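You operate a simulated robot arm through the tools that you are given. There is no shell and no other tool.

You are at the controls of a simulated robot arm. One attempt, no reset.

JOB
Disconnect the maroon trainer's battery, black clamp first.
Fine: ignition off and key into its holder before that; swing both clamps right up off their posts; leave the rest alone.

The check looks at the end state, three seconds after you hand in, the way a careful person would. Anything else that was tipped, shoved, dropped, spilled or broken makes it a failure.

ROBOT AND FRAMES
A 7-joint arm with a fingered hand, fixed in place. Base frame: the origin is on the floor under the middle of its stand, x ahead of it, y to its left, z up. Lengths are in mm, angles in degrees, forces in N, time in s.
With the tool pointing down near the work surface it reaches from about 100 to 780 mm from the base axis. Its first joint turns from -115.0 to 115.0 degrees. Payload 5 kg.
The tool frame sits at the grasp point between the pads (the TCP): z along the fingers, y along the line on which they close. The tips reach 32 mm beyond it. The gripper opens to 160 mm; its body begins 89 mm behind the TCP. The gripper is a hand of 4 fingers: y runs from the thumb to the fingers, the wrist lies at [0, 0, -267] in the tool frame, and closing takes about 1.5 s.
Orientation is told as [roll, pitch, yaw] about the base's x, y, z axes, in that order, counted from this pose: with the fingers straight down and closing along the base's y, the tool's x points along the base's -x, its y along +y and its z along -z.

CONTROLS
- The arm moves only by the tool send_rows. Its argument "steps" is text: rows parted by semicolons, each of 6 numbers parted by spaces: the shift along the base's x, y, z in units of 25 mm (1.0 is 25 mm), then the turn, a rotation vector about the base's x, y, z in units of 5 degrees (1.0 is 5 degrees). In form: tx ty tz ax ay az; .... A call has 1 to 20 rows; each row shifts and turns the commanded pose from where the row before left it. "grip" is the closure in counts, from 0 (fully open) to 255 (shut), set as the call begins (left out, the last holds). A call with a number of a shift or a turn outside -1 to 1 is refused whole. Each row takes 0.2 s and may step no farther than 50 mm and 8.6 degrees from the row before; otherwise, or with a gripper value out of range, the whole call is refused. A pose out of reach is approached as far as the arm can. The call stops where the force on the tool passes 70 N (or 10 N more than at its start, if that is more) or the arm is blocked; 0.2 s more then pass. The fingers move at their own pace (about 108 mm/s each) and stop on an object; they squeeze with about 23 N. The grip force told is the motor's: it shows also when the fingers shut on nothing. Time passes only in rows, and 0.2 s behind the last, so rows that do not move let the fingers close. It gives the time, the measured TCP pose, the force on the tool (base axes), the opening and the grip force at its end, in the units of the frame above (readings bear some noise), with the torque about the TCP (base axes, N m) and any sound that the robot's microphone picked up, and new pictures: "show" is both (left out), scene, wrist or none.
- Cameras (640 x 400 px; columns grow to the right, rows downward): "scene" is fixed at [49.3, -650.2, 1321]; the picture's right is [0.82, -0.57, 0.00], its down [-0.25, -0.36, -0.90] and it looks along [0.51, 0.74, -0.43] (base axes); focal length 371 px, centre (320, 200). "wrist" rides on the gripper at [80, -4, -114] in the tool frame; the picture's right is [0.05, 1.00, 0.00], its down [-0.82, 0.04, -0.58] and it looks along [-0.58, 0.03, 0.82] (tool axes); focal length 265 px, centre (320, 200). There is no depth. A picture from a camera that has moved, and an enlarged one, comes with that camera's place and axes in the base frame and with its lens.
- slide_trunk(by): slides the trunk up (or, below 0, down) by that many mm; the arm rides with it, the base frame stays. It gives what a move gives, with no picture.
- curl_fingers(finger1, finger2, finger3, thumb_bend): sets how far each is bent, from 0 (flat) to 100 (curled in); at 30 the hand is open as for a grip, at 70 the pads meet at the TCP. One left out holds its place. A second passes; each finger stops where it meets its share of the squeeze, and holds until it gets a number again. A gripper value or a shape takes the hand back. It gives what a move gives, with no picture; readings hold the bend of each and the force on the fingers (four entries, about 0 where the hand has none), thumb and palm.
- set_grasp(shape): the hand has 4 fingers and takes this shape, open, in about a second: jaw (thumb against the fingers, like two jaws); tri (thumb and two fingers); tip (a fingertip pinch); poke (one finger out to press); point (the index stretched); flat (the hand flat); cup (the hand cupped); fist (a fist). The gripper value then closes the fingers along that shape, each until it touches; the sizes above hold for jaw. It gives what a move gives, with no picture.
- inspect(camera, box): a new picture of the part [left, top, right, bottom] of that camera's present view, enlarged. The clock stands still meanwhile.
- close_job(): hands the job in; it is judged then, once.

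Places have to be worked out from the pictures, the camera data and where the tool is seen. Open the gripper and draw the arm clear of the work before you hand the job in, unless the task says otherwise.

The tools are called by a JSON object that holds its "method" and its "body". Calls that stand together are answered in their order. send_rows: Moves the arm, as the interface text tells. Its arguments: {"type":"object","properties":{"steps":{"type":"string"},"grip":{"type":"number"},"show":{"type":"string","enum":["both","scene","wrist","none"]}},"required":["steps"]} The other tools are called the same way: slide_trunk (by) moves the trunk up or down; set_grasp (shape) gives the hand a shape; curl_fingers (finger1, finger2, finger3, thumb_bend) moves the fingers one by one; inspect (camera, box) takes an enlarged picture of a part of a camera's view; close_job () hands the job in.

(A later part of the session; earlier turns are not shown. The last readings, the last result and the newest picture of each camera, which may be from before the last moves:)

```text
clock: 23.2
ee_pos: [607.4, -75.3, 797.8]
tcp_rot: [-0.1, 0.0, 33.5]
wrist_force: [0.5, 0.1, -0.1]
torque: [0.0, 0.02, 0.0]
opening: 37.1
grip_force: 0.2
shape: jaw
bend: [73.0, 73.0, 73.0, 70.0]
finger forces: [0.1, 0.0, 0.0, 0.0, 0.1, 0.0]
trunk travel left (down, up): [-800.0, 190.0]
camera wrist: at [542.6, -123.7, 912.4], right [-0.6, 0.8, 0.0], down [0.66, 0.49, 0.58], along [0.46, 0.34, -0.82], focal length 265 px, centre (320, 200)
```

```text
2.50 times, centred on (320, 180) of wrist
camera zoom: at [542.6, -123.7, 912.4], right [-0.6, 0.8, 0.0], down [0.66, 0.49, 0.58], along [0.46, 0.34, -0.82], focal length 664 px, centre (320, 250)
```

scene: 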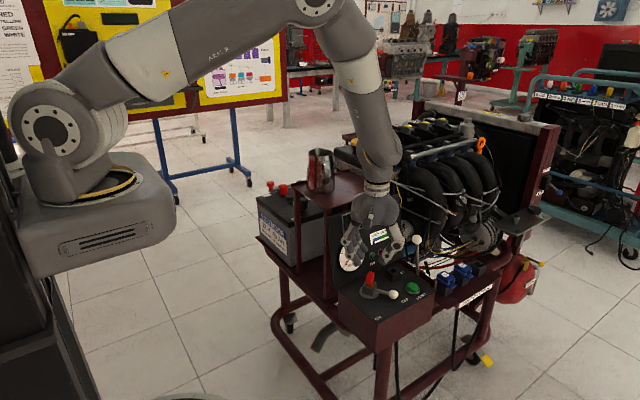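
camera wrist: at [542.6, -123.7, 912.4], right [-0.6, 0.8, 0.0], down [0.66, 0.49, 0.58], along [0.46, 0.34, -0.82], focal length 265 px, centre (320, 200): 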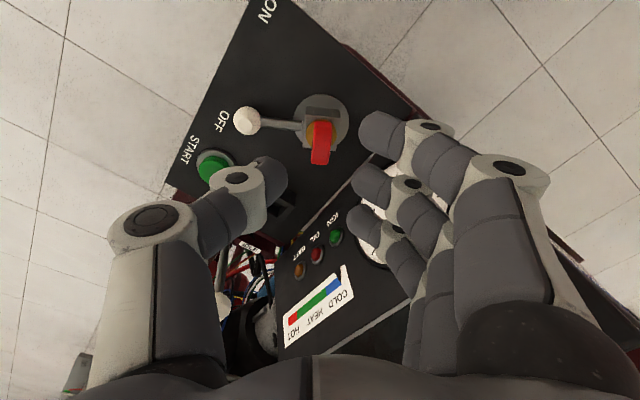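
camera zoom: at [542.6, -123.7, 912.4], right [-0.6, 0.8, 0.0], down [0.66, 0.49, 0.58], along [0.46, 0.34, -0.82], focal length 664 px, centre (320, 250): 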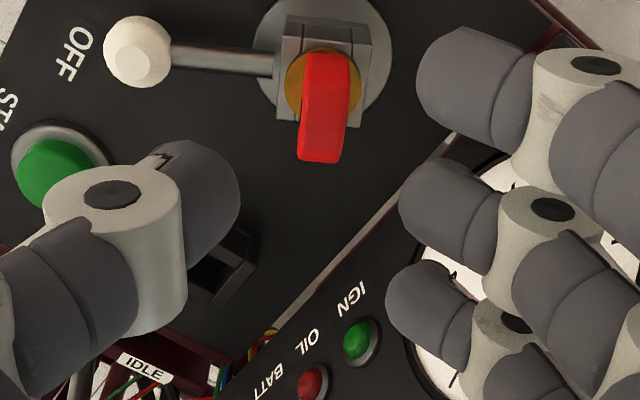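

The key is aligned with the hand within ~4°; its centre is about (609.4,−73,712). I'll trim yaw by −4° and shift 2 mm, then descend to z≈731 around the key head.

{"method": "send_rows", "body": {"steps": "0.08 0.08 0 0 0 -0.8; 0 0 -0.9 0 0 0; 0 0 -0.9 0 0 0; 0 0 -0.85 0 0 0; 0 0 0 0 0 0"}}

{"method": "inspect", "body": {"camera": "wrist", "box": [240, 100, 400, 260]}}

{"method": "inspect", "body": {"camera": "scene", "box": [330, 220, 430, 310]}}

```text
clock: 24.4
ee_pos: [608.1, -73.3, 731.2]
tcp_rot: [0.0, -0.1, 29.8]
wrist_force: [0.5, 0.4, 0.0]
torque: [0.01, 0.04, 0.01]
opening: 37.4
grip_force: 0.1
shape: jaw
bend: [73.0, 73.0, 73.0, 70.0]
finger forces: [0.1, 0.0, 0.0, 0.1, 0.0, 0.0]
trunk travel left (down, up): [-800.0, 190.0]
camera wrist: at [541.1, -117.6, 846.3], right [-0.54, 0.84, 0.0], down [0.69, 0.44, 0.58], along [0.49, 0.31, -0.82], focal length 265 px, centre (320, 200)
```

scene: 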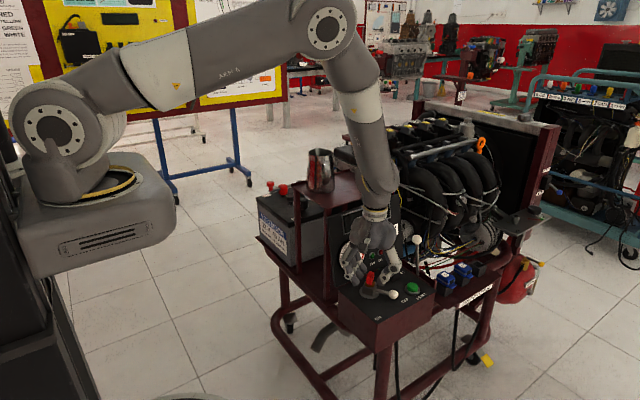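
wrist: 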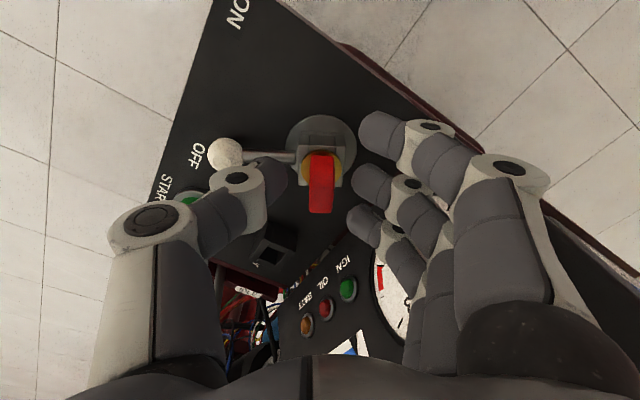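

```text
2.50 times, centred on (320, 180) of wrist
camera zoom: at [541.1, -117.6, 846.3], right [-0.54, 0.84, 0.0], down [0.69, 0.44, 0.58], along [0.49, 0.31, -0.82], focal length 664 px, centre (320, 250)
```

zoom: 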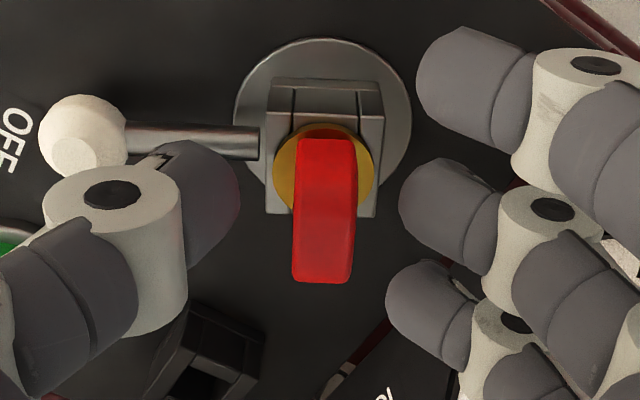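

```text
4.44 times, centred on (380, 265) of scene
camera zoom: at [49.3, -650.2, 1321.0], right [0.82, -0.57, 0.0], down [-0.25, -0.36, -0.9], along [0.51, 0.74, -0.43], focal length 1650 px, centre (53, -89)
```

zoom: 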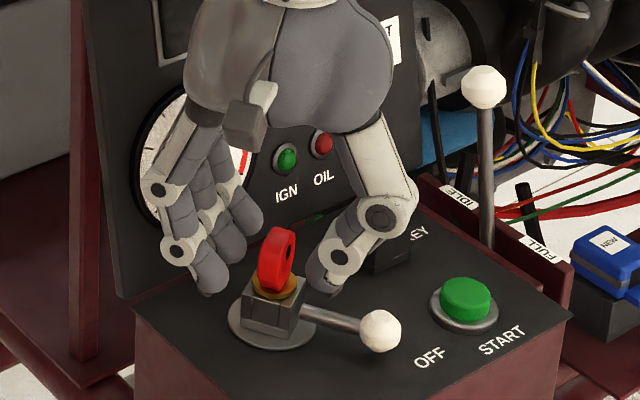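

The key head sits centred between thumb and finger 2, pads at the right height. Closing on it.

{"method": "send_rows", "body": {"steps": "0 0 0 0 0 0; 0 0 0 0 0 0; 0 0 0 0 0 0; 0 0 0 0 0 0; 0 0 0 0 0 0; 0 0 0 0 0 0", "grip": 255}}

{"method": "inspect", "body": {"camera": "wrist", "box": [240, 100, 400, 260]}}

```text
clock: 25.8
ee_pos: [607.2, -72.5, 732.8]
tcp_rot: [-0.1, 0.1, 29.7]
wrist_force: [-0.1, -1.9, 5.4]
torque: [0.03, 0.02, 0.01]
opening: 0.0
grip_force: 22.9
shape: jaw
bend: [68.0, 70.0, 68.0, 71.0]
finger forces: [0.0, 13.2, 0.0, 0.0, 16.1, 0.0]
trunk travel left (down, up): [-800.0, 190.0]
camera wrist: at [540.9, -117.7, 846.8], right [-0.54, 0.84, 0.0], down [0.69, 0.44, 0.58], along [0.49, 0.31, -0.82], focal length 265 px, centre (320, 200)
```

scene: 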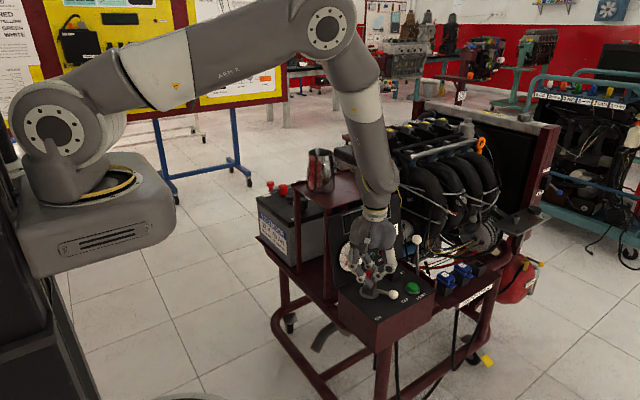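
wrist: 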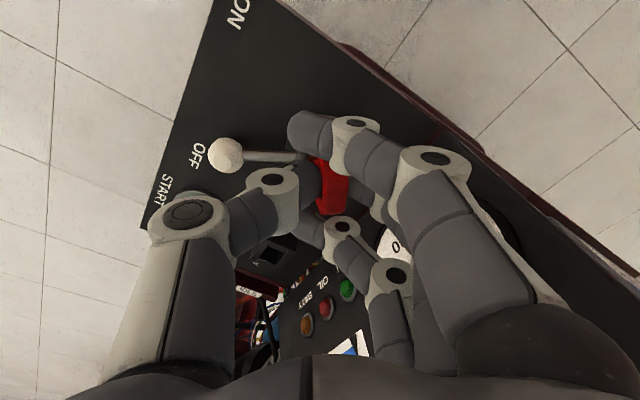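

```text
2.50 times, centred on (320, 180) of wrist
camera zoom: at [540.9, -117.7, 846.8], right [-0.54, 0.84, 0.0], down [0.69, 0.44, 0.58], along [0.49, 0.31, -0.82], focal length 664 px, centre (320, 250)
```

zoom: 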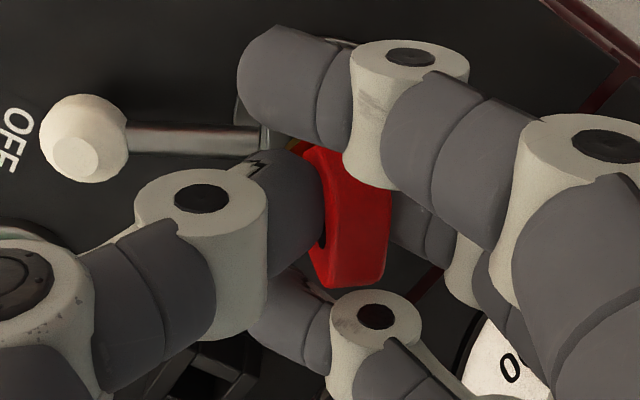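

Key is gripped between thumb and finger 2. I'll pull straight up gently, 20 mm first, watching the force.

{"method": "send_rows", "body": {"steps": "0 0 0.2 0 0 0; 0 0 0.2 0 0 0; 0 0 0.2 0 0 0; 0 0 0.2 0 0 0"}}

{"method": "inspect", "body": {"camera": "scene", "box": [330, 220, 430, 310]}}

{"method": "inspect", "body": {"camera": "wrist", "box": [240, 100, 400, 260]}}

```text
clock: 26.8
ee_pos: [607.6, -72.7, 753.0]
tcp_rot: [0.1, 0.0, 29.7]
wrist_force: [0.1, 0.5, -0.8]
torque: [0.02, 0.01, 0.01]
opening: 0.1
grip_force: 22.6
shape: jaw
bend: [68.0, 69.0, 68.0, 71.0]
finger forces: [0.1, 13.2, 0.1, 0.1, 13.1, 0.0]
trunk travel left (down, up): [-800.0, 190.0]
camera wrist: at [541.1, -117.4, 866.3], right [-0.54, 0.84, 0.0], down [0.69, 0.44, 0.58], along [0.49, 0.31, -0.82], focal length 265 px, centre (320, 200)
```

scene: 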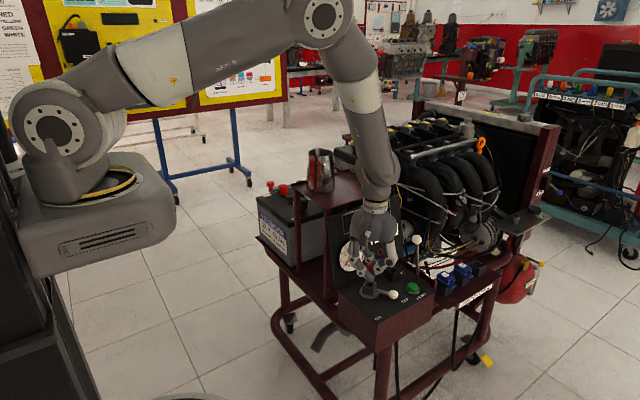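
wrist: 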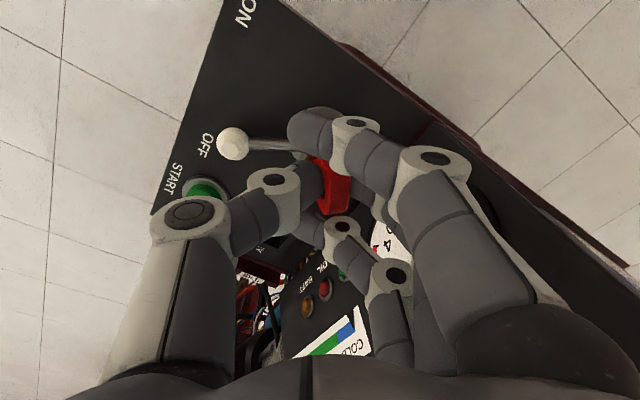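

```text
4.44 times, centred on (380, 265) of scene
camera zoom: at [49.3, -650.2, 1321.0], right [0.82, -0.57, 0.0], down [-0.25, -0.36, -0.9], along [0.51, 0.74, -0.43], focal length 1650 px, centre (53, -89)
```

zoom: 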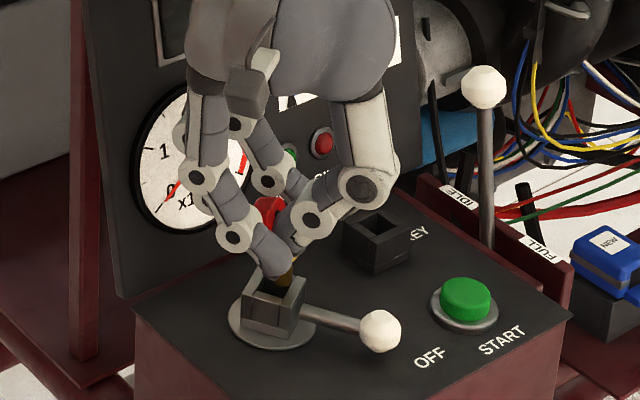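

```text
2.50 times, centred on (320, 180) of wrist
camera zoom: at [541.1, -117.4, 866.3], right [-0.54, 0.84, 0.0], down [0.69, 0.44, 0.58], along [0.49, 0.31, -0.82], focal length 664 px, centre (320, 250)
```

zoom: 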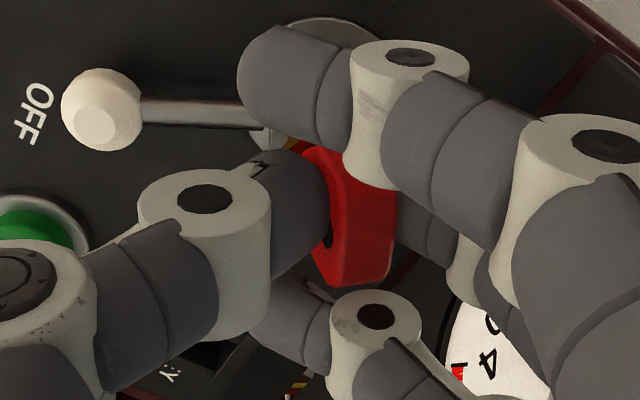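

The key is coming out (the switch has an empty square socket beneath it). I'll raise 60 mm more and look at how the key hangs in the grip.

{"method": "send_rows", "body": {"steps": "0 0 0.4 0 0 0; 0 0 0.5 0 0 0; 0 0 0.5 0 0 0; 0 0 0.5 0 0 0; 0 0 0.5 0 0 0; 0 0 0 0 0 0"}}

{"method": "inspect", "body": {"camera": "scene", "box": [345, 215, 405, 275]}}

{"method": "inspect", "body": {"camera": "wrist", "box": [260, 80, 400, 240]}}

```text
clock: 28.2
ee_pos: [608.9, -72.0, 811.7]
tcp_rot: [0.1, 0.0, 29.7]
wrist_force: [0.4, -0.3, 0.0]
torque: [0.02, 0.0, 0.02]
opening: 0.0
grip_force: 23.0
shape: jaw
bend: [68.0, 69.0, 68.0, 71.0]
finger forces: [0.0, 13.1, 0.1, 0.1, 13.1, 0.0]
trunk travel left (down, up): [-800.0, 190.0]
camera wrist: at [541.3, -117.1, 926.5], right [-0.54, 0.84, 0.0], down [0.69, 0.44, 0.58], along [0.49, 0.31, -0.82], focal length 265 px, centre (320, 200)
```

scene: 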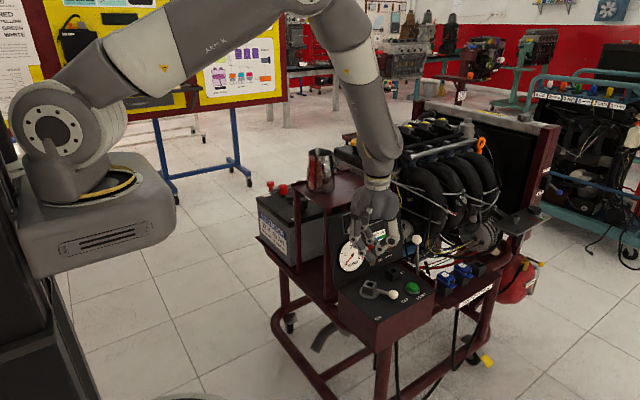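
wrist: 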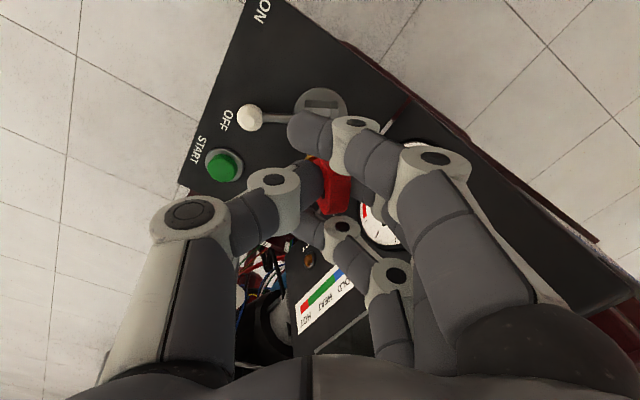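

```text
6.67 times, centred on (375, 245) of scene
camera zoom: at [49.3, -650.2, 1321.0], right [0.82, -0.57, 0.0], down [-0.25, -0.36, -0.9], along [0.51, 0.74, -0.43], focal length 2475 px, centre (-47, -100)
```

zoom: 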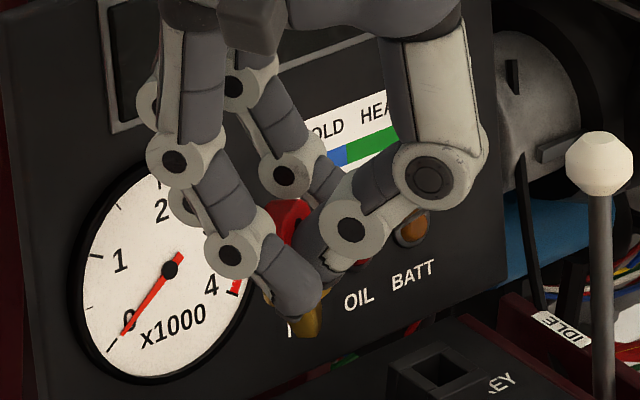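

```text
2.50 times, centred on (330, 160) of wrist
camera zoom: at [541.3, -117.1, 926.5], right [-0.54, 0.84, 0.0], down [0.69, 0.44, 0.58], along [0.49, 0.31, -0.82], focal length 664 px, centre (295, 300)
```

zoom: 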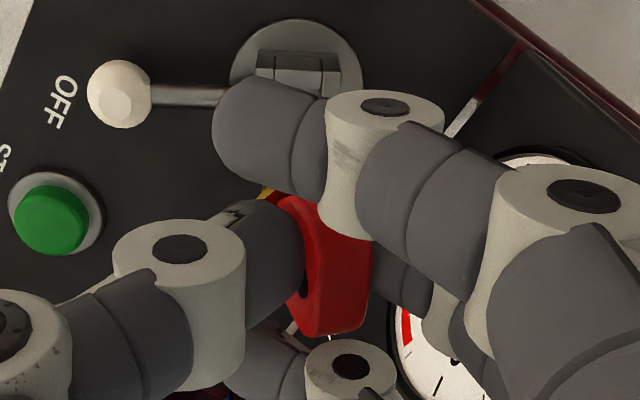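

The key's blade is hidden behind finger 1. I'll curl only the unused finger 1 and finger 3 up out of the way (thumb and finger 2 hold) to see the blade.

{"method": "curl_fingers", "body": {"finger1": 100, "finger3": 100}}

{"method": "inspect", "body": {"camera": "scene", "box": [345, 215, 405, 275]}}

{"method": "inspect", "body": {"camera": "wrist", "box": [260, 80, 400, 240]}}

```text
clock: 29.2
ee_pos: [608.6, -72.8, 811.5]
tcp_rot: [0.0, 0.0, 29.7]
wrist_force: [0.1, 0.2, 0.0]
torque: [0.01, 0.01, 0.0]
opening: 49.2
grip_force: 13.4
shape: fingers
bend: [100.0, 69.0, 100.0, 71.0]
finger forces: [0.0, 13.3, 0.0, 0.0, 13.0, 0.1]
trunk travel left (down, up): [-800.0, 190.0]
```

```text
6.67 times, centred on (375, 245) of scene
camera zoom: at [49.3, -650.2, 1321.0], right [0.82, -0.57, 0.0], down [-0.25, -0.36, -0.9], along [0.51, 0.74, -0.43], focal length 2475 px, centre (-47, -100)
```

zoom: 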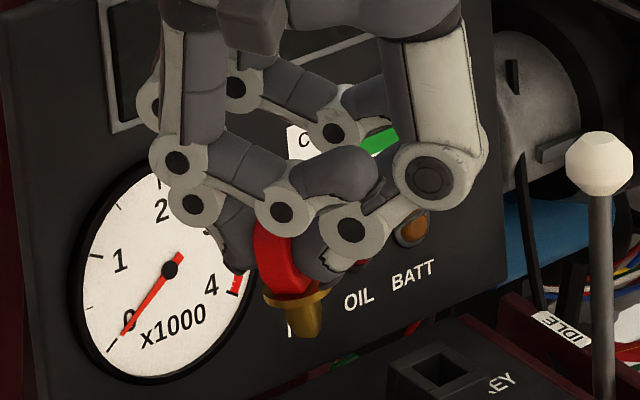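

```text
2.50 times, centred on (330, 160) of wrist
camera zoom: at [541.3, -117.1, 926.4], right [-0.54, 0.84, 0.0], down [0.69, 0.44, 0.58], along [0.49, 0.31, -0.82], focal length 664 px, centre (295, 300)
```

zoom: 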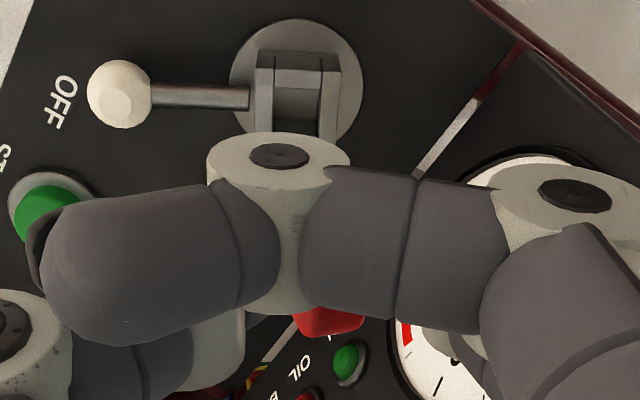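

{"method": "inspect", "body": {"camera": "scene", "box": [360, 235, 385, 260]}}

```text
16.00 times, centred on (372, 248) of scene
camera zoom: at [49.3, -650.2, 1321.0], right [0.82, -0.57, 0.0], down [-0.25, -0.36, -0.9], along [0.51, 0.74, -0.43], focal length 5939 px, centre (-520, -560)
```

zoom: 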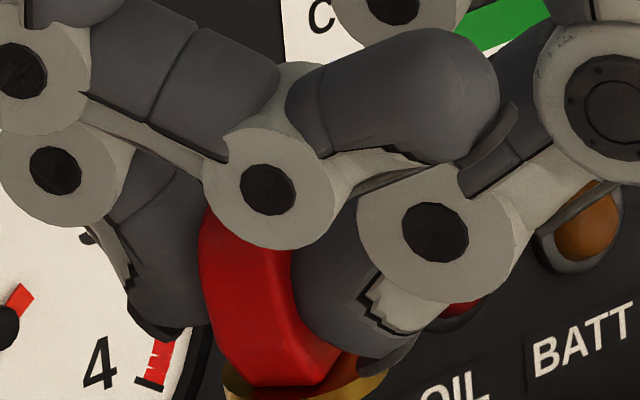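

{"method": "inspect", "body": {"camera": "scene", "box": [358, 240, 388, 270]}}

```text
13.33 times, centred on (373, 255) of scene
camera zoom: at [49.3, -650.2, 1321.0], right [0.82, -0.57, 0.0], down [-0.25, -0.36, -0.9], along [0.51, 0.74, -0.43], focal length 4949 px, centre (-387, -533)
```

zoom: 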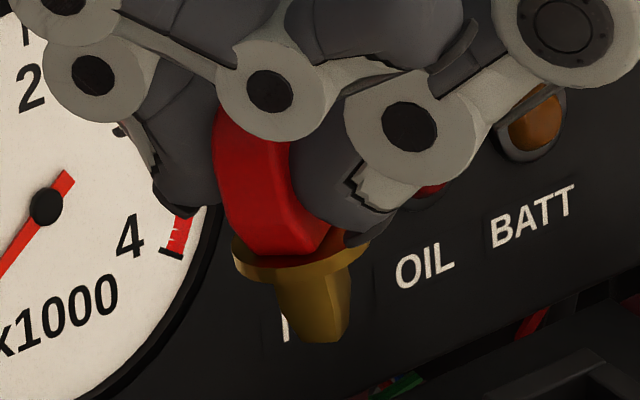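

{"method": "inspect", "body": {"camera": "scene", "box": [366, 250, 382, 266]}}

{"method": "inspect", "body": {"camera": "scene", "box": [376, 262, 400, 286]}}

```text
16.00 times, centred on (374, 258) of scene
camera zoom: at [49.3, -650.2, 1321.0], right [0.82, -0.57, 0.0], down [-0.25, -0.36, -0.9], along [0.51, 0.74, -0.43], focal length 5939 px, centre (-544, -728)
```

zoom: 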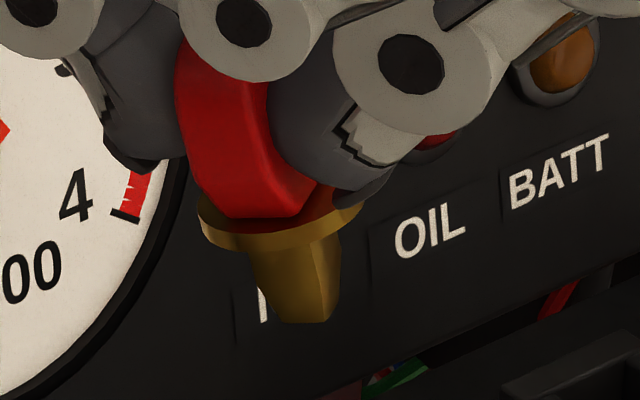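

```text
16.00 times, centred on (388, 274) of scene
camera zoom: at [49.3, -650.2, 1321.0], right [0.82, -0.57, 0.0], down [-0.25, -0.36, -0.9], along [0.51, 0.74, -0.43], focal length 5939 px, centre (-768, -984)
```

zoom: 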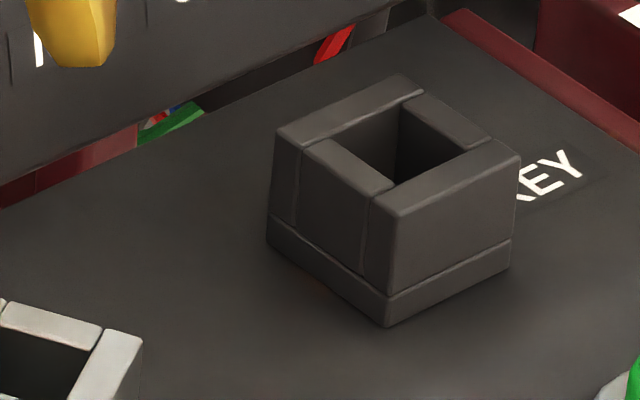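

The plug below the collar is a tapered ~12 mm square, ~15 mm long, and the holder's hole is ~17 mm; the key hangs tilted ~11° with its tip toward the thumb. I'll carry it over the holder (≈707,−61) at this height, yaw −25° to square it up and tilt the hand +11° about x to set the key upright, then look.

{"method": "send_rows", "body": {"steps": "0.6 0.08 0 0.36 0 -0.8; 0.6 0.08 0 0.36 0 -0.8; 0.6 0.08 0 0.36 0 -0.8; 0.6 0.08 0 0.36 0 -0.8; 0.6 0.08 0 0.36 0 -0.8; 0.6 0.08 0 0.36 0 -0.9; 0.2 0 0 0 0 0; 0 0 0 0 0 0"}}

{"method": "inspect", "body": {"camera": "scene", "box": [370, 210, 430, 290]}}

{"method": "inspect", "body": {"camera": "wrist", "box": [220, 80, 420, 280]}}

```text
clock: 31.0
ee_pos: [704.2, -60.8, 811.6]
tcp_rot: [10.2, -3.3, 4.8]
wrist_force: [-0.3, 0.1, -0.4]
torque: [0.03, -0.01, -0.01]
opening: 49.3
grip_force: 13.1
shape: fingers
bend: [100.0, 69.0, 100.0, 71.0]
finger forces: [0.2, 13.3, 0.0, 0.1, 13.2, 0.0]
trunk travel left (down, up): [-800.0, 190.0]
camera wrist: at [619.8, -93.7, 918.7], right [-0.14, 0.97, 0.17], down [0.78, 0.0, 0.62], along [0.6, 0.23, -0.76], focal length 265 px, centre (320, 200)
```

scene: 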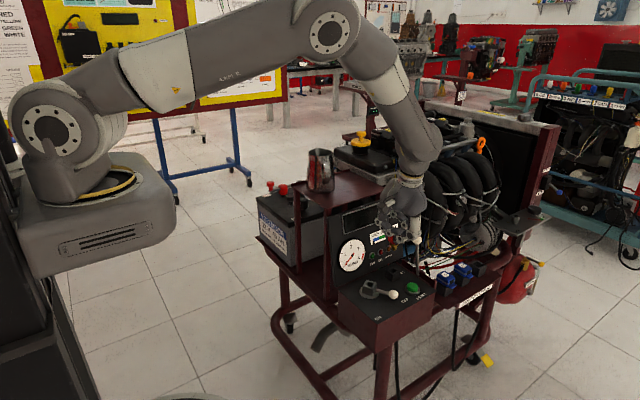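
wrist: 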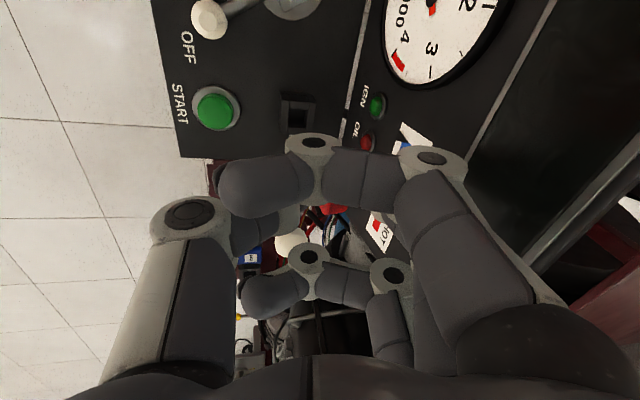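

```text
5.00 times, centred on (400, 250) of scene
camera zoom: at [49.3, -650.2, 1321.0], right [0.82, -0.57, 0.0], down [-0.25, -0.36, -0.9], along [0.51, 0.74, -0.43], focal length 1856 px, centre (-80, -50)
```

zoom: 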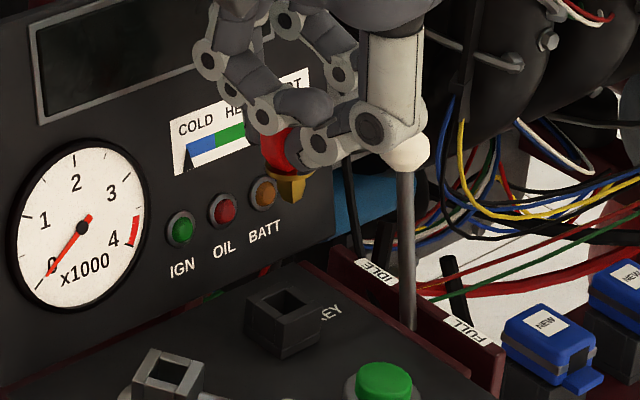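

```text
2.00 times, centred on (320, 180) of wrist
camera zoom: at [619.8, -93.7, 918.7], right [-0.14, 0.97, 0.17], down [0.78, 0.0, 0.62], along [0.6, 0.23, -0.76], focal length 531 px, centre (320, 240)
```

zoom: 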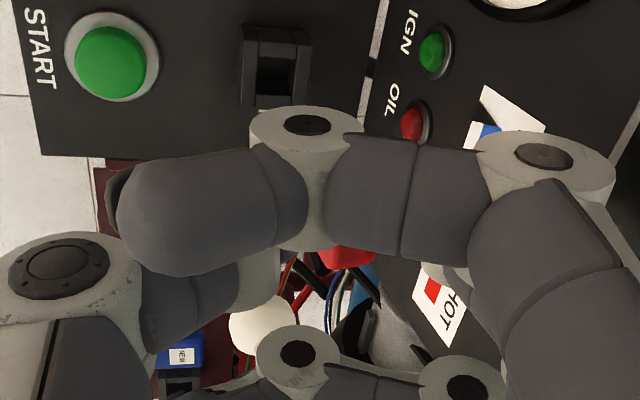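

The holder is right ahead below. I'll zoom in on the key's plug to judge its uprightness and position.

{"method": "inspect", "body": {"camera": "scene", "box": [376, 228, 400, 252]}}

{"method": "inspect", "body": {"camera": "scene", "box": [376, 262, 400, 286]}}

```text
16.00 times, centred on (388, 240) of scene
camera zoom: at [49.3, -650.2, 1321.0], right [0.82, -0.57, 0.0], down [-0.25, -0.36, -0.9], along [0.51, 0.74, -0.43], focal length 5939 px, centre (-768, -440)
```

zoom: 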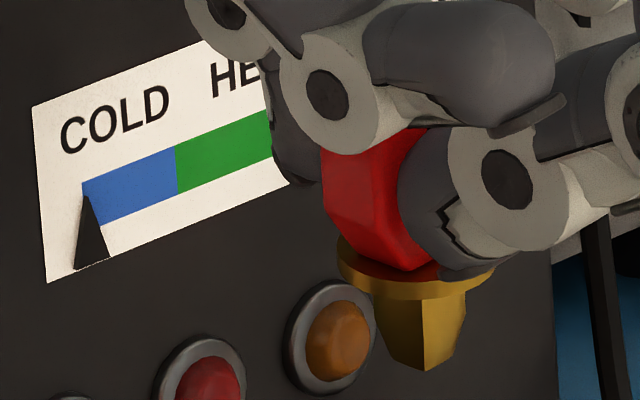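

```text
16.00 times, centred on (388, 274) of scene
camera zoom: at [49.3, -650.2, 1321.0], right [0.82, -0.57, 0.0], down [-0.25, -0.36, -0.9], along [0.51, 0.74, -0.43], focal length 5939 px, centre (-768, -984)
```

zoom: 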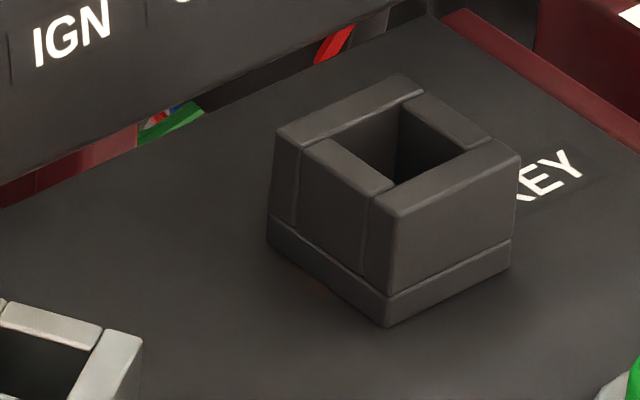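

{"method": "inspect", "body": {"camera": "wrist", "box": [270, 80, 330, 140]}}

```text
6.67 times, centred on (300, 110) of wrist
camera zoom: at [619.8, -93.7, 918.7], right [-0.14, 0.97, 0.17], down [0.78, 0.0, 0.62], along [0.6, 0.23, -0.76], focal length 1769 px, centre (453, 800)
```

zoom: 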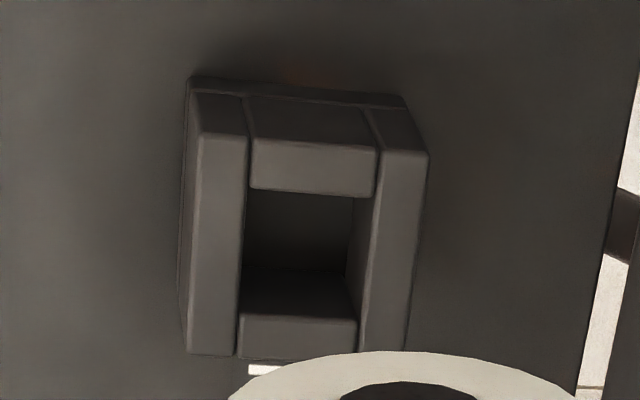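

Refined triangulation puts the holder's hole centre at ≈(709.5,−58.5) with rim z≈686. The plug still leans ~9° with its tip toward −y, so I'll tilt another 8° about x, shift to centre it, and look again.

{"method": "send_rows", "body": {"steps": "0.05 -0.1 0 0.8 0 0; 0.05 -0.15 0 0.8 0 0; 0 0 -0.5 0 0 0; 0 0 -0.5 0 0 0; 0 0 0 0 0 0", "show": "scene"}}

{"method": "inspect", "body": {"camera": "scene", "box": [376, 240, 406, 270]}}

{"method": "inspect", "body": {"camera": "scene", "box": [370, 240, 420, 290]}}

{"method": "inspect", "body": {"camera": "wrist", "box": [220, 80, 420, 280]}}

```text
clock: 32.2
ee_pos: [706.5, -66.5, 786.2]
tcp_rot: [18.2, -3.8, 4.3]
wrist_force: [-0.6, 0.7, -1.1]
torque: [-0.01, -0.01, -0.01]
opening: 49.0
grip_force: 13.1
shape: fingers
bend: [100.0, 69.0, 100.0, 71.0]
finger forces: [0.0, 13.2, 0.0, 0.0, 13.2, 0.0]
trunk travel left (down, up): [-800.0, 190.0]
```

scene: 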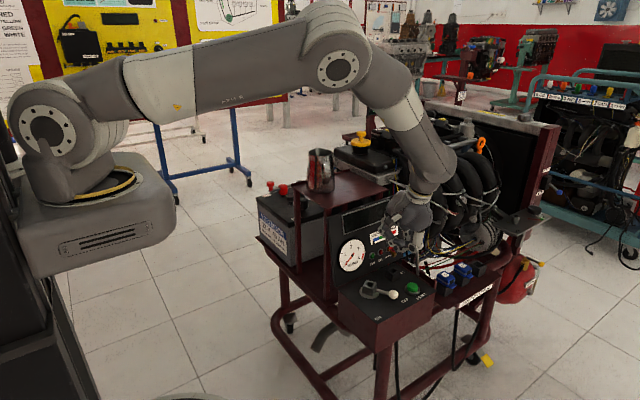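

```text
13.33 times, centred on (391, 255) of scene
camera zoom: at [49.3, -650.2, 1321.0], right [0.82, -0.57, 0.0], down [-0.25, -0.36, -0.9], along [0.51, 0.74, -0.43], focal length 4949 px, centre (-627, -533)
```

zoom: 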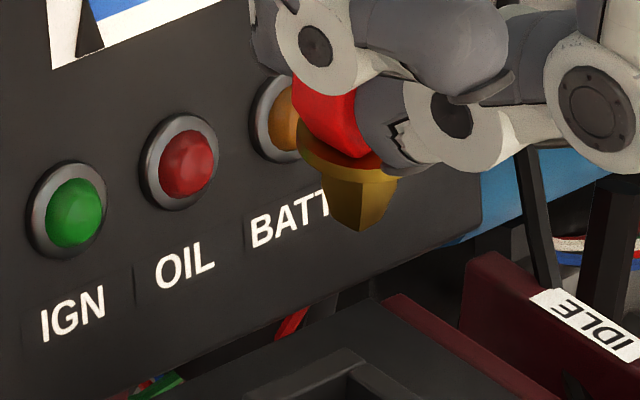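

```text
8.00 times, centred on (395, 265) of scene
camera zoom: at [49.3, -650.2, 1321.0], right [0.82, -0.57, 0.0], down [-0.25, -0.36, -0.9], along [0.51, 0.74, -0.43], focal length 2970 px, centre (-280, -320)
```

zoom: 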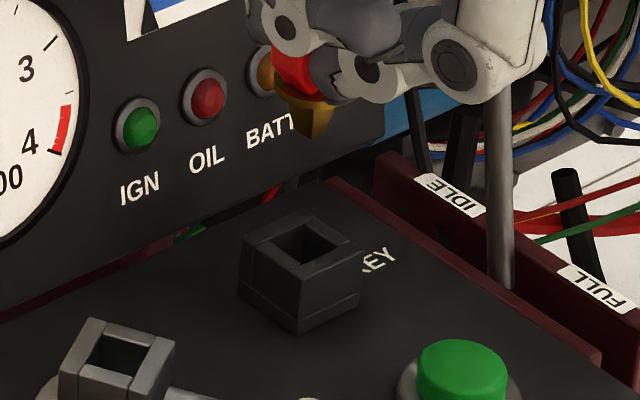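

```text
2.00 times, centred on (320, 180) of wrist
camera zoom: at [622.2, -114.3, 888.3], right [-0.14, 0.94, 0.31], down [0.78, -0.08, 0.62], along [0.6, 0.33, -0.73], focal length 531 px, centre (320, 240)
```

zoom: 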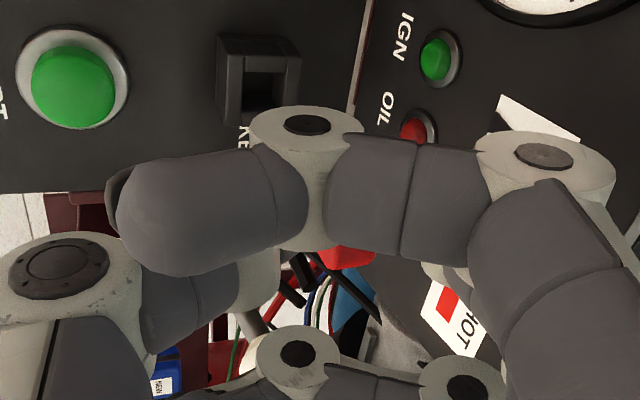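

{"method": "inspect", "body": {"camera": "scene", "box": [380, 240, 400, 260]}}

```text
16.00 times, centred on (390, 250) of scene
camera zoom: at [49.3, -650.2, 1321.0], right [0.82, -0.57, 0.0], down [-0.25, -0.36, -0.9], along [0.51, 0.74, -0.43], focal length 5939 px, centre (-800, -600)
```

zoom: 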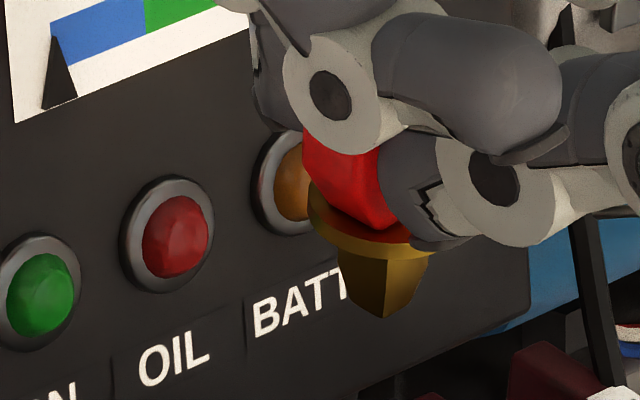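

The plug now appears within a few degrees of vertical and, compared in the same camera, sits above the hole within ~2–3 mm. I'll descend 42 mm so the tip is just above the rim and check.

{"method": "send_rows", "body": {"steps": "0 0 -0.45 0 0 0; 0 0 -0.45 0 0 0; 0 0 -0.4 0 0 0; 0 0 -0.4 0 0 0; 0 0 0 0 0 0", "show": "none"}}

{"method": "inspect", "body": {"camera": "scene", "box": [376, 252, 406, 282]}}

{"method": "inspect", "body": {"camera": "wrist", "box": [220, 80, 420, 280]}}

```text
clock: 33.4
ee_pos: [707.2, -67.1, 745.3]
tcp_rot: [18.2, -3.9, 4.2]
wrist_force: [-0.1, -0.2, -0.1]
torque: [0.01, -0.01, 0.01]
opening: 49.1
grip_force: 13.0
shape: fingers
bend: [100.0, 69.0, 100.0, 71.0]
finger forces: [0.0, 13.3, 0.0, 0.1, 13.2, 0.1]
trunk travel left (down, up): [-800.0, 190.0]
```

```text
13.33 times, centred on (391, 267) of scene
camera zoom: at [49.3, -650.2, 1321.0], right [0.82, -0.57, 0.0], down [-0.25, -0.36, -0.9], along [0.51, 0.74, -0.43], focal length 4949 px, centre (-627, -693)
```

zoom: 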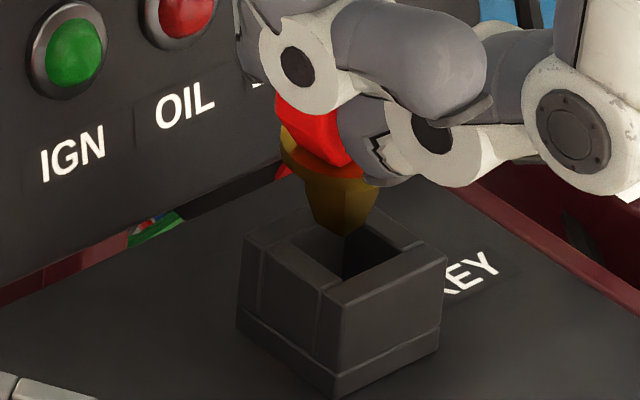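

```text
2.00 times, centred on (320, 180) of wrist
camera zoom: at [622.2, -114.2, 846.2], right [-0.14, 0.94, 0.31], down [0.78, -0.08, 0.62], along [0.6, 0.33, -0.73], focal length 531 px, centre (320, 240)
```

zoom: 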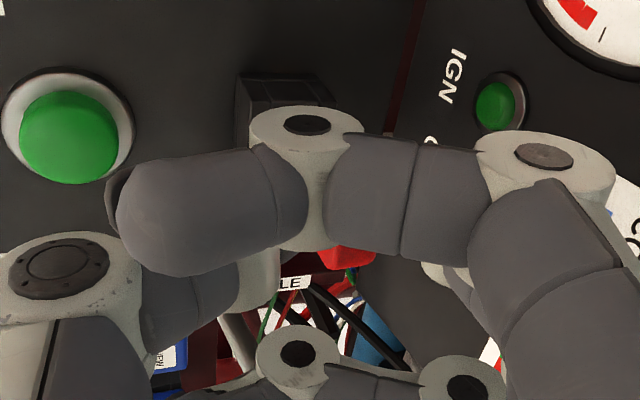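

The plug tip sits right above the hole, ~6 mm over the rim. Lowering 11 mm slowly and checking force.

{"method": "send_rows", "body": {"steps": "0 0 -0.15 0 0 0; 0 0 -0.15 0 0 0; 0 0 -0.14 0 0 0; 0 0 0 0 0 0", "show": "none"}}

{"method": "inspect", "body": {"camera": "scene", "box": [376, 252, 406, 282]}}

```text
clock: 34.4
ee_pos: [705.9, -65.5, 734.0]
tcp_rot: [18.2, -3.9, 4.4]
wrist_force: [-1.4, 0.4, 14.2]
torque: [0.25, 0.03, 0.04]
opening: 47.2
grip_force: 15.7
shape: fingers
bend: [100.0, 67.0, 100.0, 74.0]
finger forces: [0.0, 15.1, 0.0, 0.0, 16.7, 0.0]
trunk travel left (down, up): [-800.0, 190.0]
```

```text
13.33 times, centred on (391, 267) of scene
camera zoom: at [49.3, -650.2, 1321.0], right [0.82, -0.57, 0.0], down [-0.25, -0.36, -0.9], along [0.51, 0.74, -0.43], focal length 4949 px, centre (-627, -693)
```

zoom: 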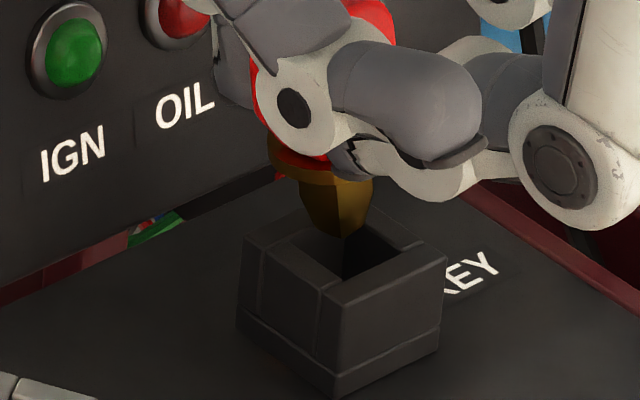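

Contact at 14 N: the tip touched the back/right rim (it's ~4–5 mm too far along the view direction). I'll lift 12 mm, shift (−4,−5) mm and check the key's pose in the grip.

{"method": "send_rows", "body": {"steps": "0 0 0.25 0 0 0; 0 0 0.25 0 0 0; -0.16 -0.2 0 0 0 0; 0 0 0 0 0 0", "show": "none"}}

{"method": "inspect", "body": {"camera": "scene", "box": [374, 244, 404, 274]}}

{"method": "inspect", "body": {"camera": "wrist", "box": [220, 80, 420, 280]}}

```text
clock: 35.4
ee_pos: [703.4, -71.1, 744.1]
tcp_rot: [18.2, -3.8, 4.4]
wrist_force: [0.8, -0.6, 0.2]
torque: [0.01, 0.0, -0.03]
opening: 48.0
grip_force: 14.0
shape: fingers
bend: [100.0, 66.0, 100.0, 74.0]
finger forces: [0.0, 14.3, 0.1, 0.1, 14.1, 0.0]
trunk travel left (down, up): [-800.0, 190.0]
```

```text
13.33 times, centred on (389, 259) of scene
camera zoom: at [49.3, -650.2, 1321.0], right [0.82, -0.57, 0.0], down [-0.25, -0.36, -0.9], along [0.51, 0.74, -0.43], focal length 4949 px, centre (-600, -587)
```

zoom: 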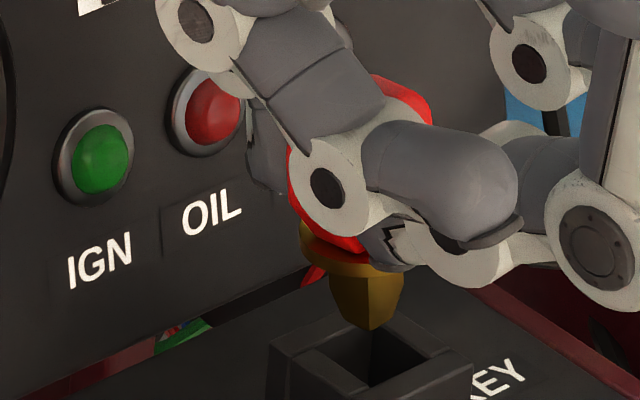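

```text
2.00 times, centred on (320, 180) of wrist
camera zoom: at [618.3, -119.1, 847.0], right [-0.14, 0.94, 0.31], down [0.78, -0.08, 0.62], along [0.6, 0.33, -0.73], focal length 531 px, centre (320, 240)
```

zoom: 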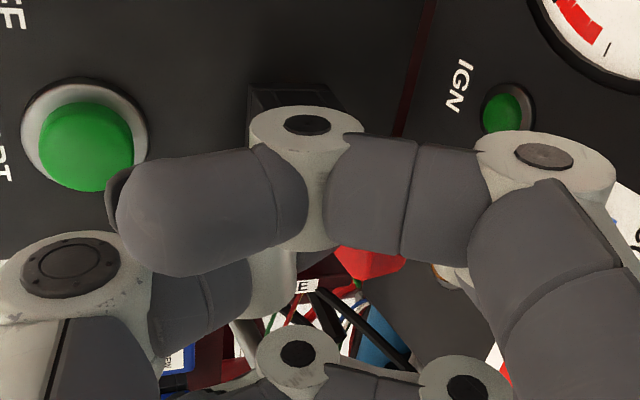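

Now the tip appears directly above the hole centre (~10 mm above the rim). I'll nudge (+1,−1) mm and descend 13 mm.

{"method": "send_rows", "body": {"steps": "0.05 -0.03 -0.15 0 0 0; 0 0 -0.15 0 0 0; 0 0 -0.12 0 0 0; 0 0 -0.1 0 0 0; 0 0 0 0 0 0", "show": "none"}}

{"method": "inspect", "body": {"camera": "scene", "box": [374, 250, 404, 280]}}

```text
clock: 36.6
ee_pos: [703.2, -73.0, 731.2]
tcp_rot: [18.2, -3.9, 4.4]
wrist_force: [0.3, 0.2, -0.4]
torque: [0.03, 0.02, 0.03]
opening: 48.3
grip_force: 13.9
shape: fingers
bend: [100.0, 66.0, 100.0, 74.0]
finger forces: [0.0, 14.3, 0.0, 0.0, 14.1, 0.1]
trunk travel left (down, up): [-800.0, 190.0]
```

```text
13.33 times, centred on (389, 265) of scene
camera zoom: at [49.3, -650.2, 1321.0], right [0.82, -0.57, 0.0], down [-0.25, -0.36, -0.9], along [0.51, 0.74, -0.43], focal length 4949 px, centre (-600, -667)
```

zoom: 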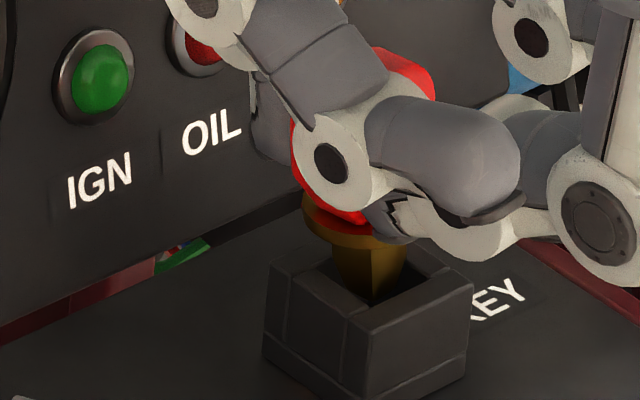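

The tip is inside the hole with no contact force. Continuing down ~9 mm.

{"method": "send_rows", "body": {"steps": "0 0 -0.12 0 0 0; 0 0 -0.12 0 0 0; 0 0 -0.12 0 0 0; 0 0 0 0 0 0", "show": "none"}}

{"method": "inspect", "body": {"camera": "scene", "box": [374, 250, 404, 280]}}

```text
clock: 37.6
ee_pos: [703.6, -73.9, 723.8]
tcp_rot: [18.2, -3.8, 4.5]
wrist_force: [-0.4, -0.1, -1.3]
torque: [0.02, 0.03, 0.01]
opening: 48.2
grip_force: 14.2
shape: fingers
bend: [100.0, 66.0, 100.0, 74.0]
finger forces: [0.0, 14.3, 0.1, 0.1, 14.1, 0.0]
trunk travel left (down, up): [-800.0, 190.0]
```

```text
13.33 times, centred on (389, 265) of scene
camera zoom: at [49.3, -650.2, 1321.0], right [0.82, -0.57, 0.0], down [-0.25, -0.36, -0.9], along [0.51, 0.74, -0.43], focal length 4949 px, centre (-600, -667)
```

zoom: 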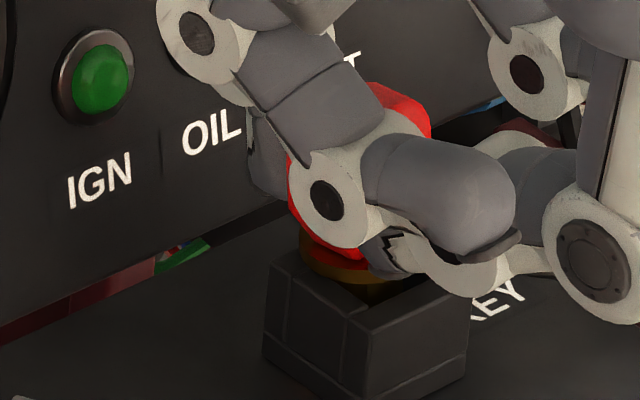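

The plug is nearly all the way in, still no contact. Lowering 5 mm more until the collar meets the rim.

{"method": "send_rows", "body": {"steps": "0 0 -0.1 0 0 0; 0 0 -0.1 0 0 0; 0 0 0 0 0 0", "show": "none"}}

{"method": "inspect", "body": {"camera": "scene", "box": [374, 250, 404, 280]}}

```text
clock: 38.4
ee_pos: [704.6, -73.3, 718.9]
tcp_rot: [18.2, -3.8, 4.3]
wrist_force: [0.4, -0.9, 4.0]
torque: [0.12, 0.0, -0.03]
opening: 48.1
grip_force: 14.3
shape: fingers
bend: [100.0, 66.0, 100.0, 74.0]
finger forces: [0.0, 13.6, 0.0, 0.0, 14.7, 0.1]
trunk travel left (down, up): [-800.0, 190.0]
```

```text
13.33 times, centred on (389, 265) of scene
camera zoom: at [49.3, -650.2, 1321.0], right [0.82, -0.57, 0.0], down [-0.25, -0.36, -0.9], along [0.51, 0.74, -0.43], focal length 4949 px, centre (-600, -667)
```

zoom: 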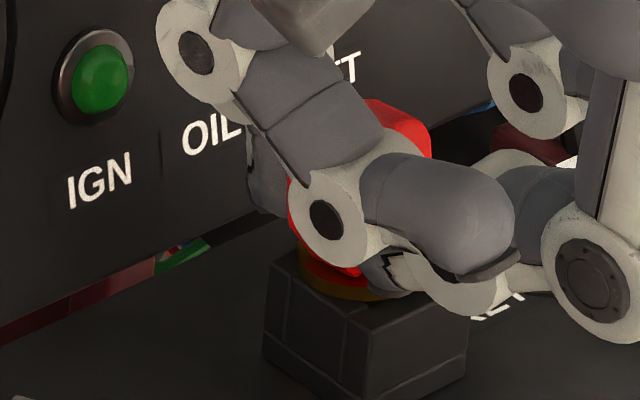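

The collar is on the rim (4 N). I'll release by opening only finger 2 and the thumb a little.

{"method": "curl_fingers", "body": {"finger2": 57, "thumb_bend": 64}}

{"method": "inspect", "body": {"camera": "scene", "box": [364, 240, 414, 290]}}

{"method": "inspect", "body": {"camera": "wrist", "box": [180, 80, 460, 300]}}

```text
clock: 39.4
ee_pos: [704.2, -72.8, 716.7]
tcp_rot: [18.3, -3.9, 4.5]
wrist_force: [0.4, -0.6, 0.8]
torque: [-0.01, 0.01, 0.0]
opening: 52.8
grip_force: 0.2
shape: fingers
bend: [100.0, 56.0, 100.0, 64.0]
finger forces: [0.0, 0.0, 0.0, 0.0, 0.0, 0.1]
trunk travel left (down, up): [-800.0, 190.0]
```

```text
8.00 times, centred on (389, 265) of scene
camera zoom: at [49.3, -650.2, 1321.0], right [0.82, -0.57, 0.0], down [-0.25, -0.36, -0.9], along [0.51, 0.74, -0.43], focal length 2970 px, centre (-232, -320)
```

zoom: 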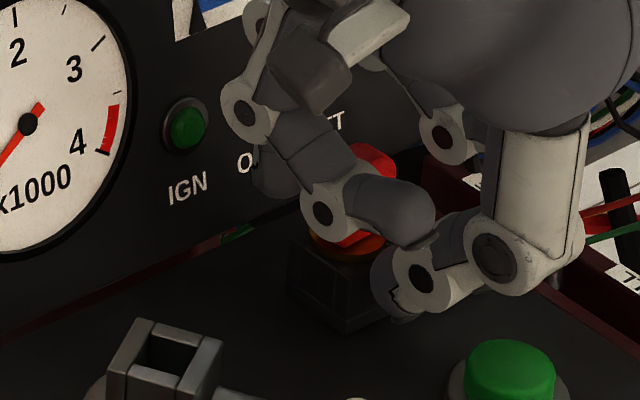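

```text
1.82 times, centred on (320, 190) of wrist
camera zoom: at [619.6, -120.0, 819.7], right [-0.14, 0.94, 0.31], down [0.78, -0.08, 0.62], along [0.6, 0.33, -0.73], focal length 483 px, centre (320, 218)
```

zoom: 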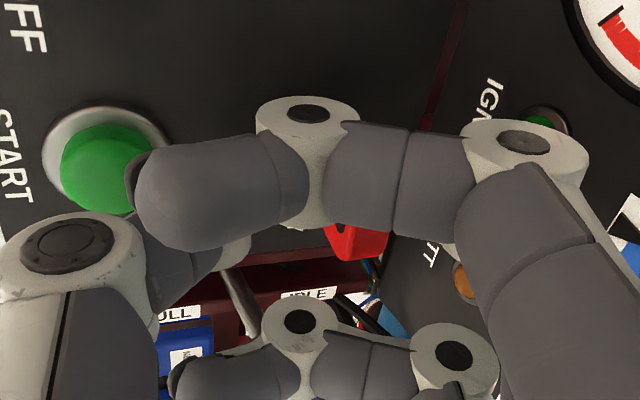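

Fingers are free (0 N) and the key stands in the holder. I'll rise straight up 20 mm slowly and check it stays.

{"method": "send_rows", "body": {"steps": "0 0 0.2 0 0 0; 0 0 0.3 0 0 0; 0 0 0.3 0 0 0", "show": "none"}}

{"method": "inspect", "body": {"camera": "scene", "box": [364, 240, 414, 290]}}

```text
clock: 40.2
ee_pos: [704.6, -71.2, 738.3]
tcp_rot: [18.3, -3.8, 4.4]
wrist_force: [-0.3, 0.4, 0.2]
torque: [-0.04, -0.01, -0.01]
opening: 53.4
grip_force: 0.0
shape: fingers
bend: [100.0, 56.0, 100.0, 64.0]
finger forces: [0.0, 0.1, 0.1, 0.0, 0.1, 0.0]
trunk travel left (down, up): [-800.0, 190.0]
```

```text
8.00 times, centred on (389, 265) of scene
camera zoom: at [49.3, -650.2, 1321.0], right [0.82, -0.57, 0.0], down [-0.25, -0.36, -0.9], along [0.51, 0.74, -0.43], focal length 2970 px, centre (-232, -320)
```

zoom: 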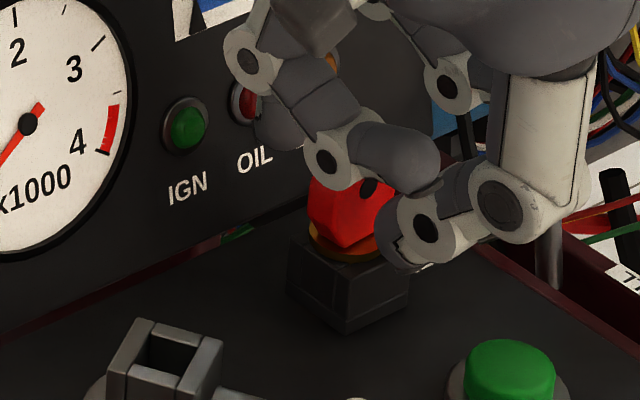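

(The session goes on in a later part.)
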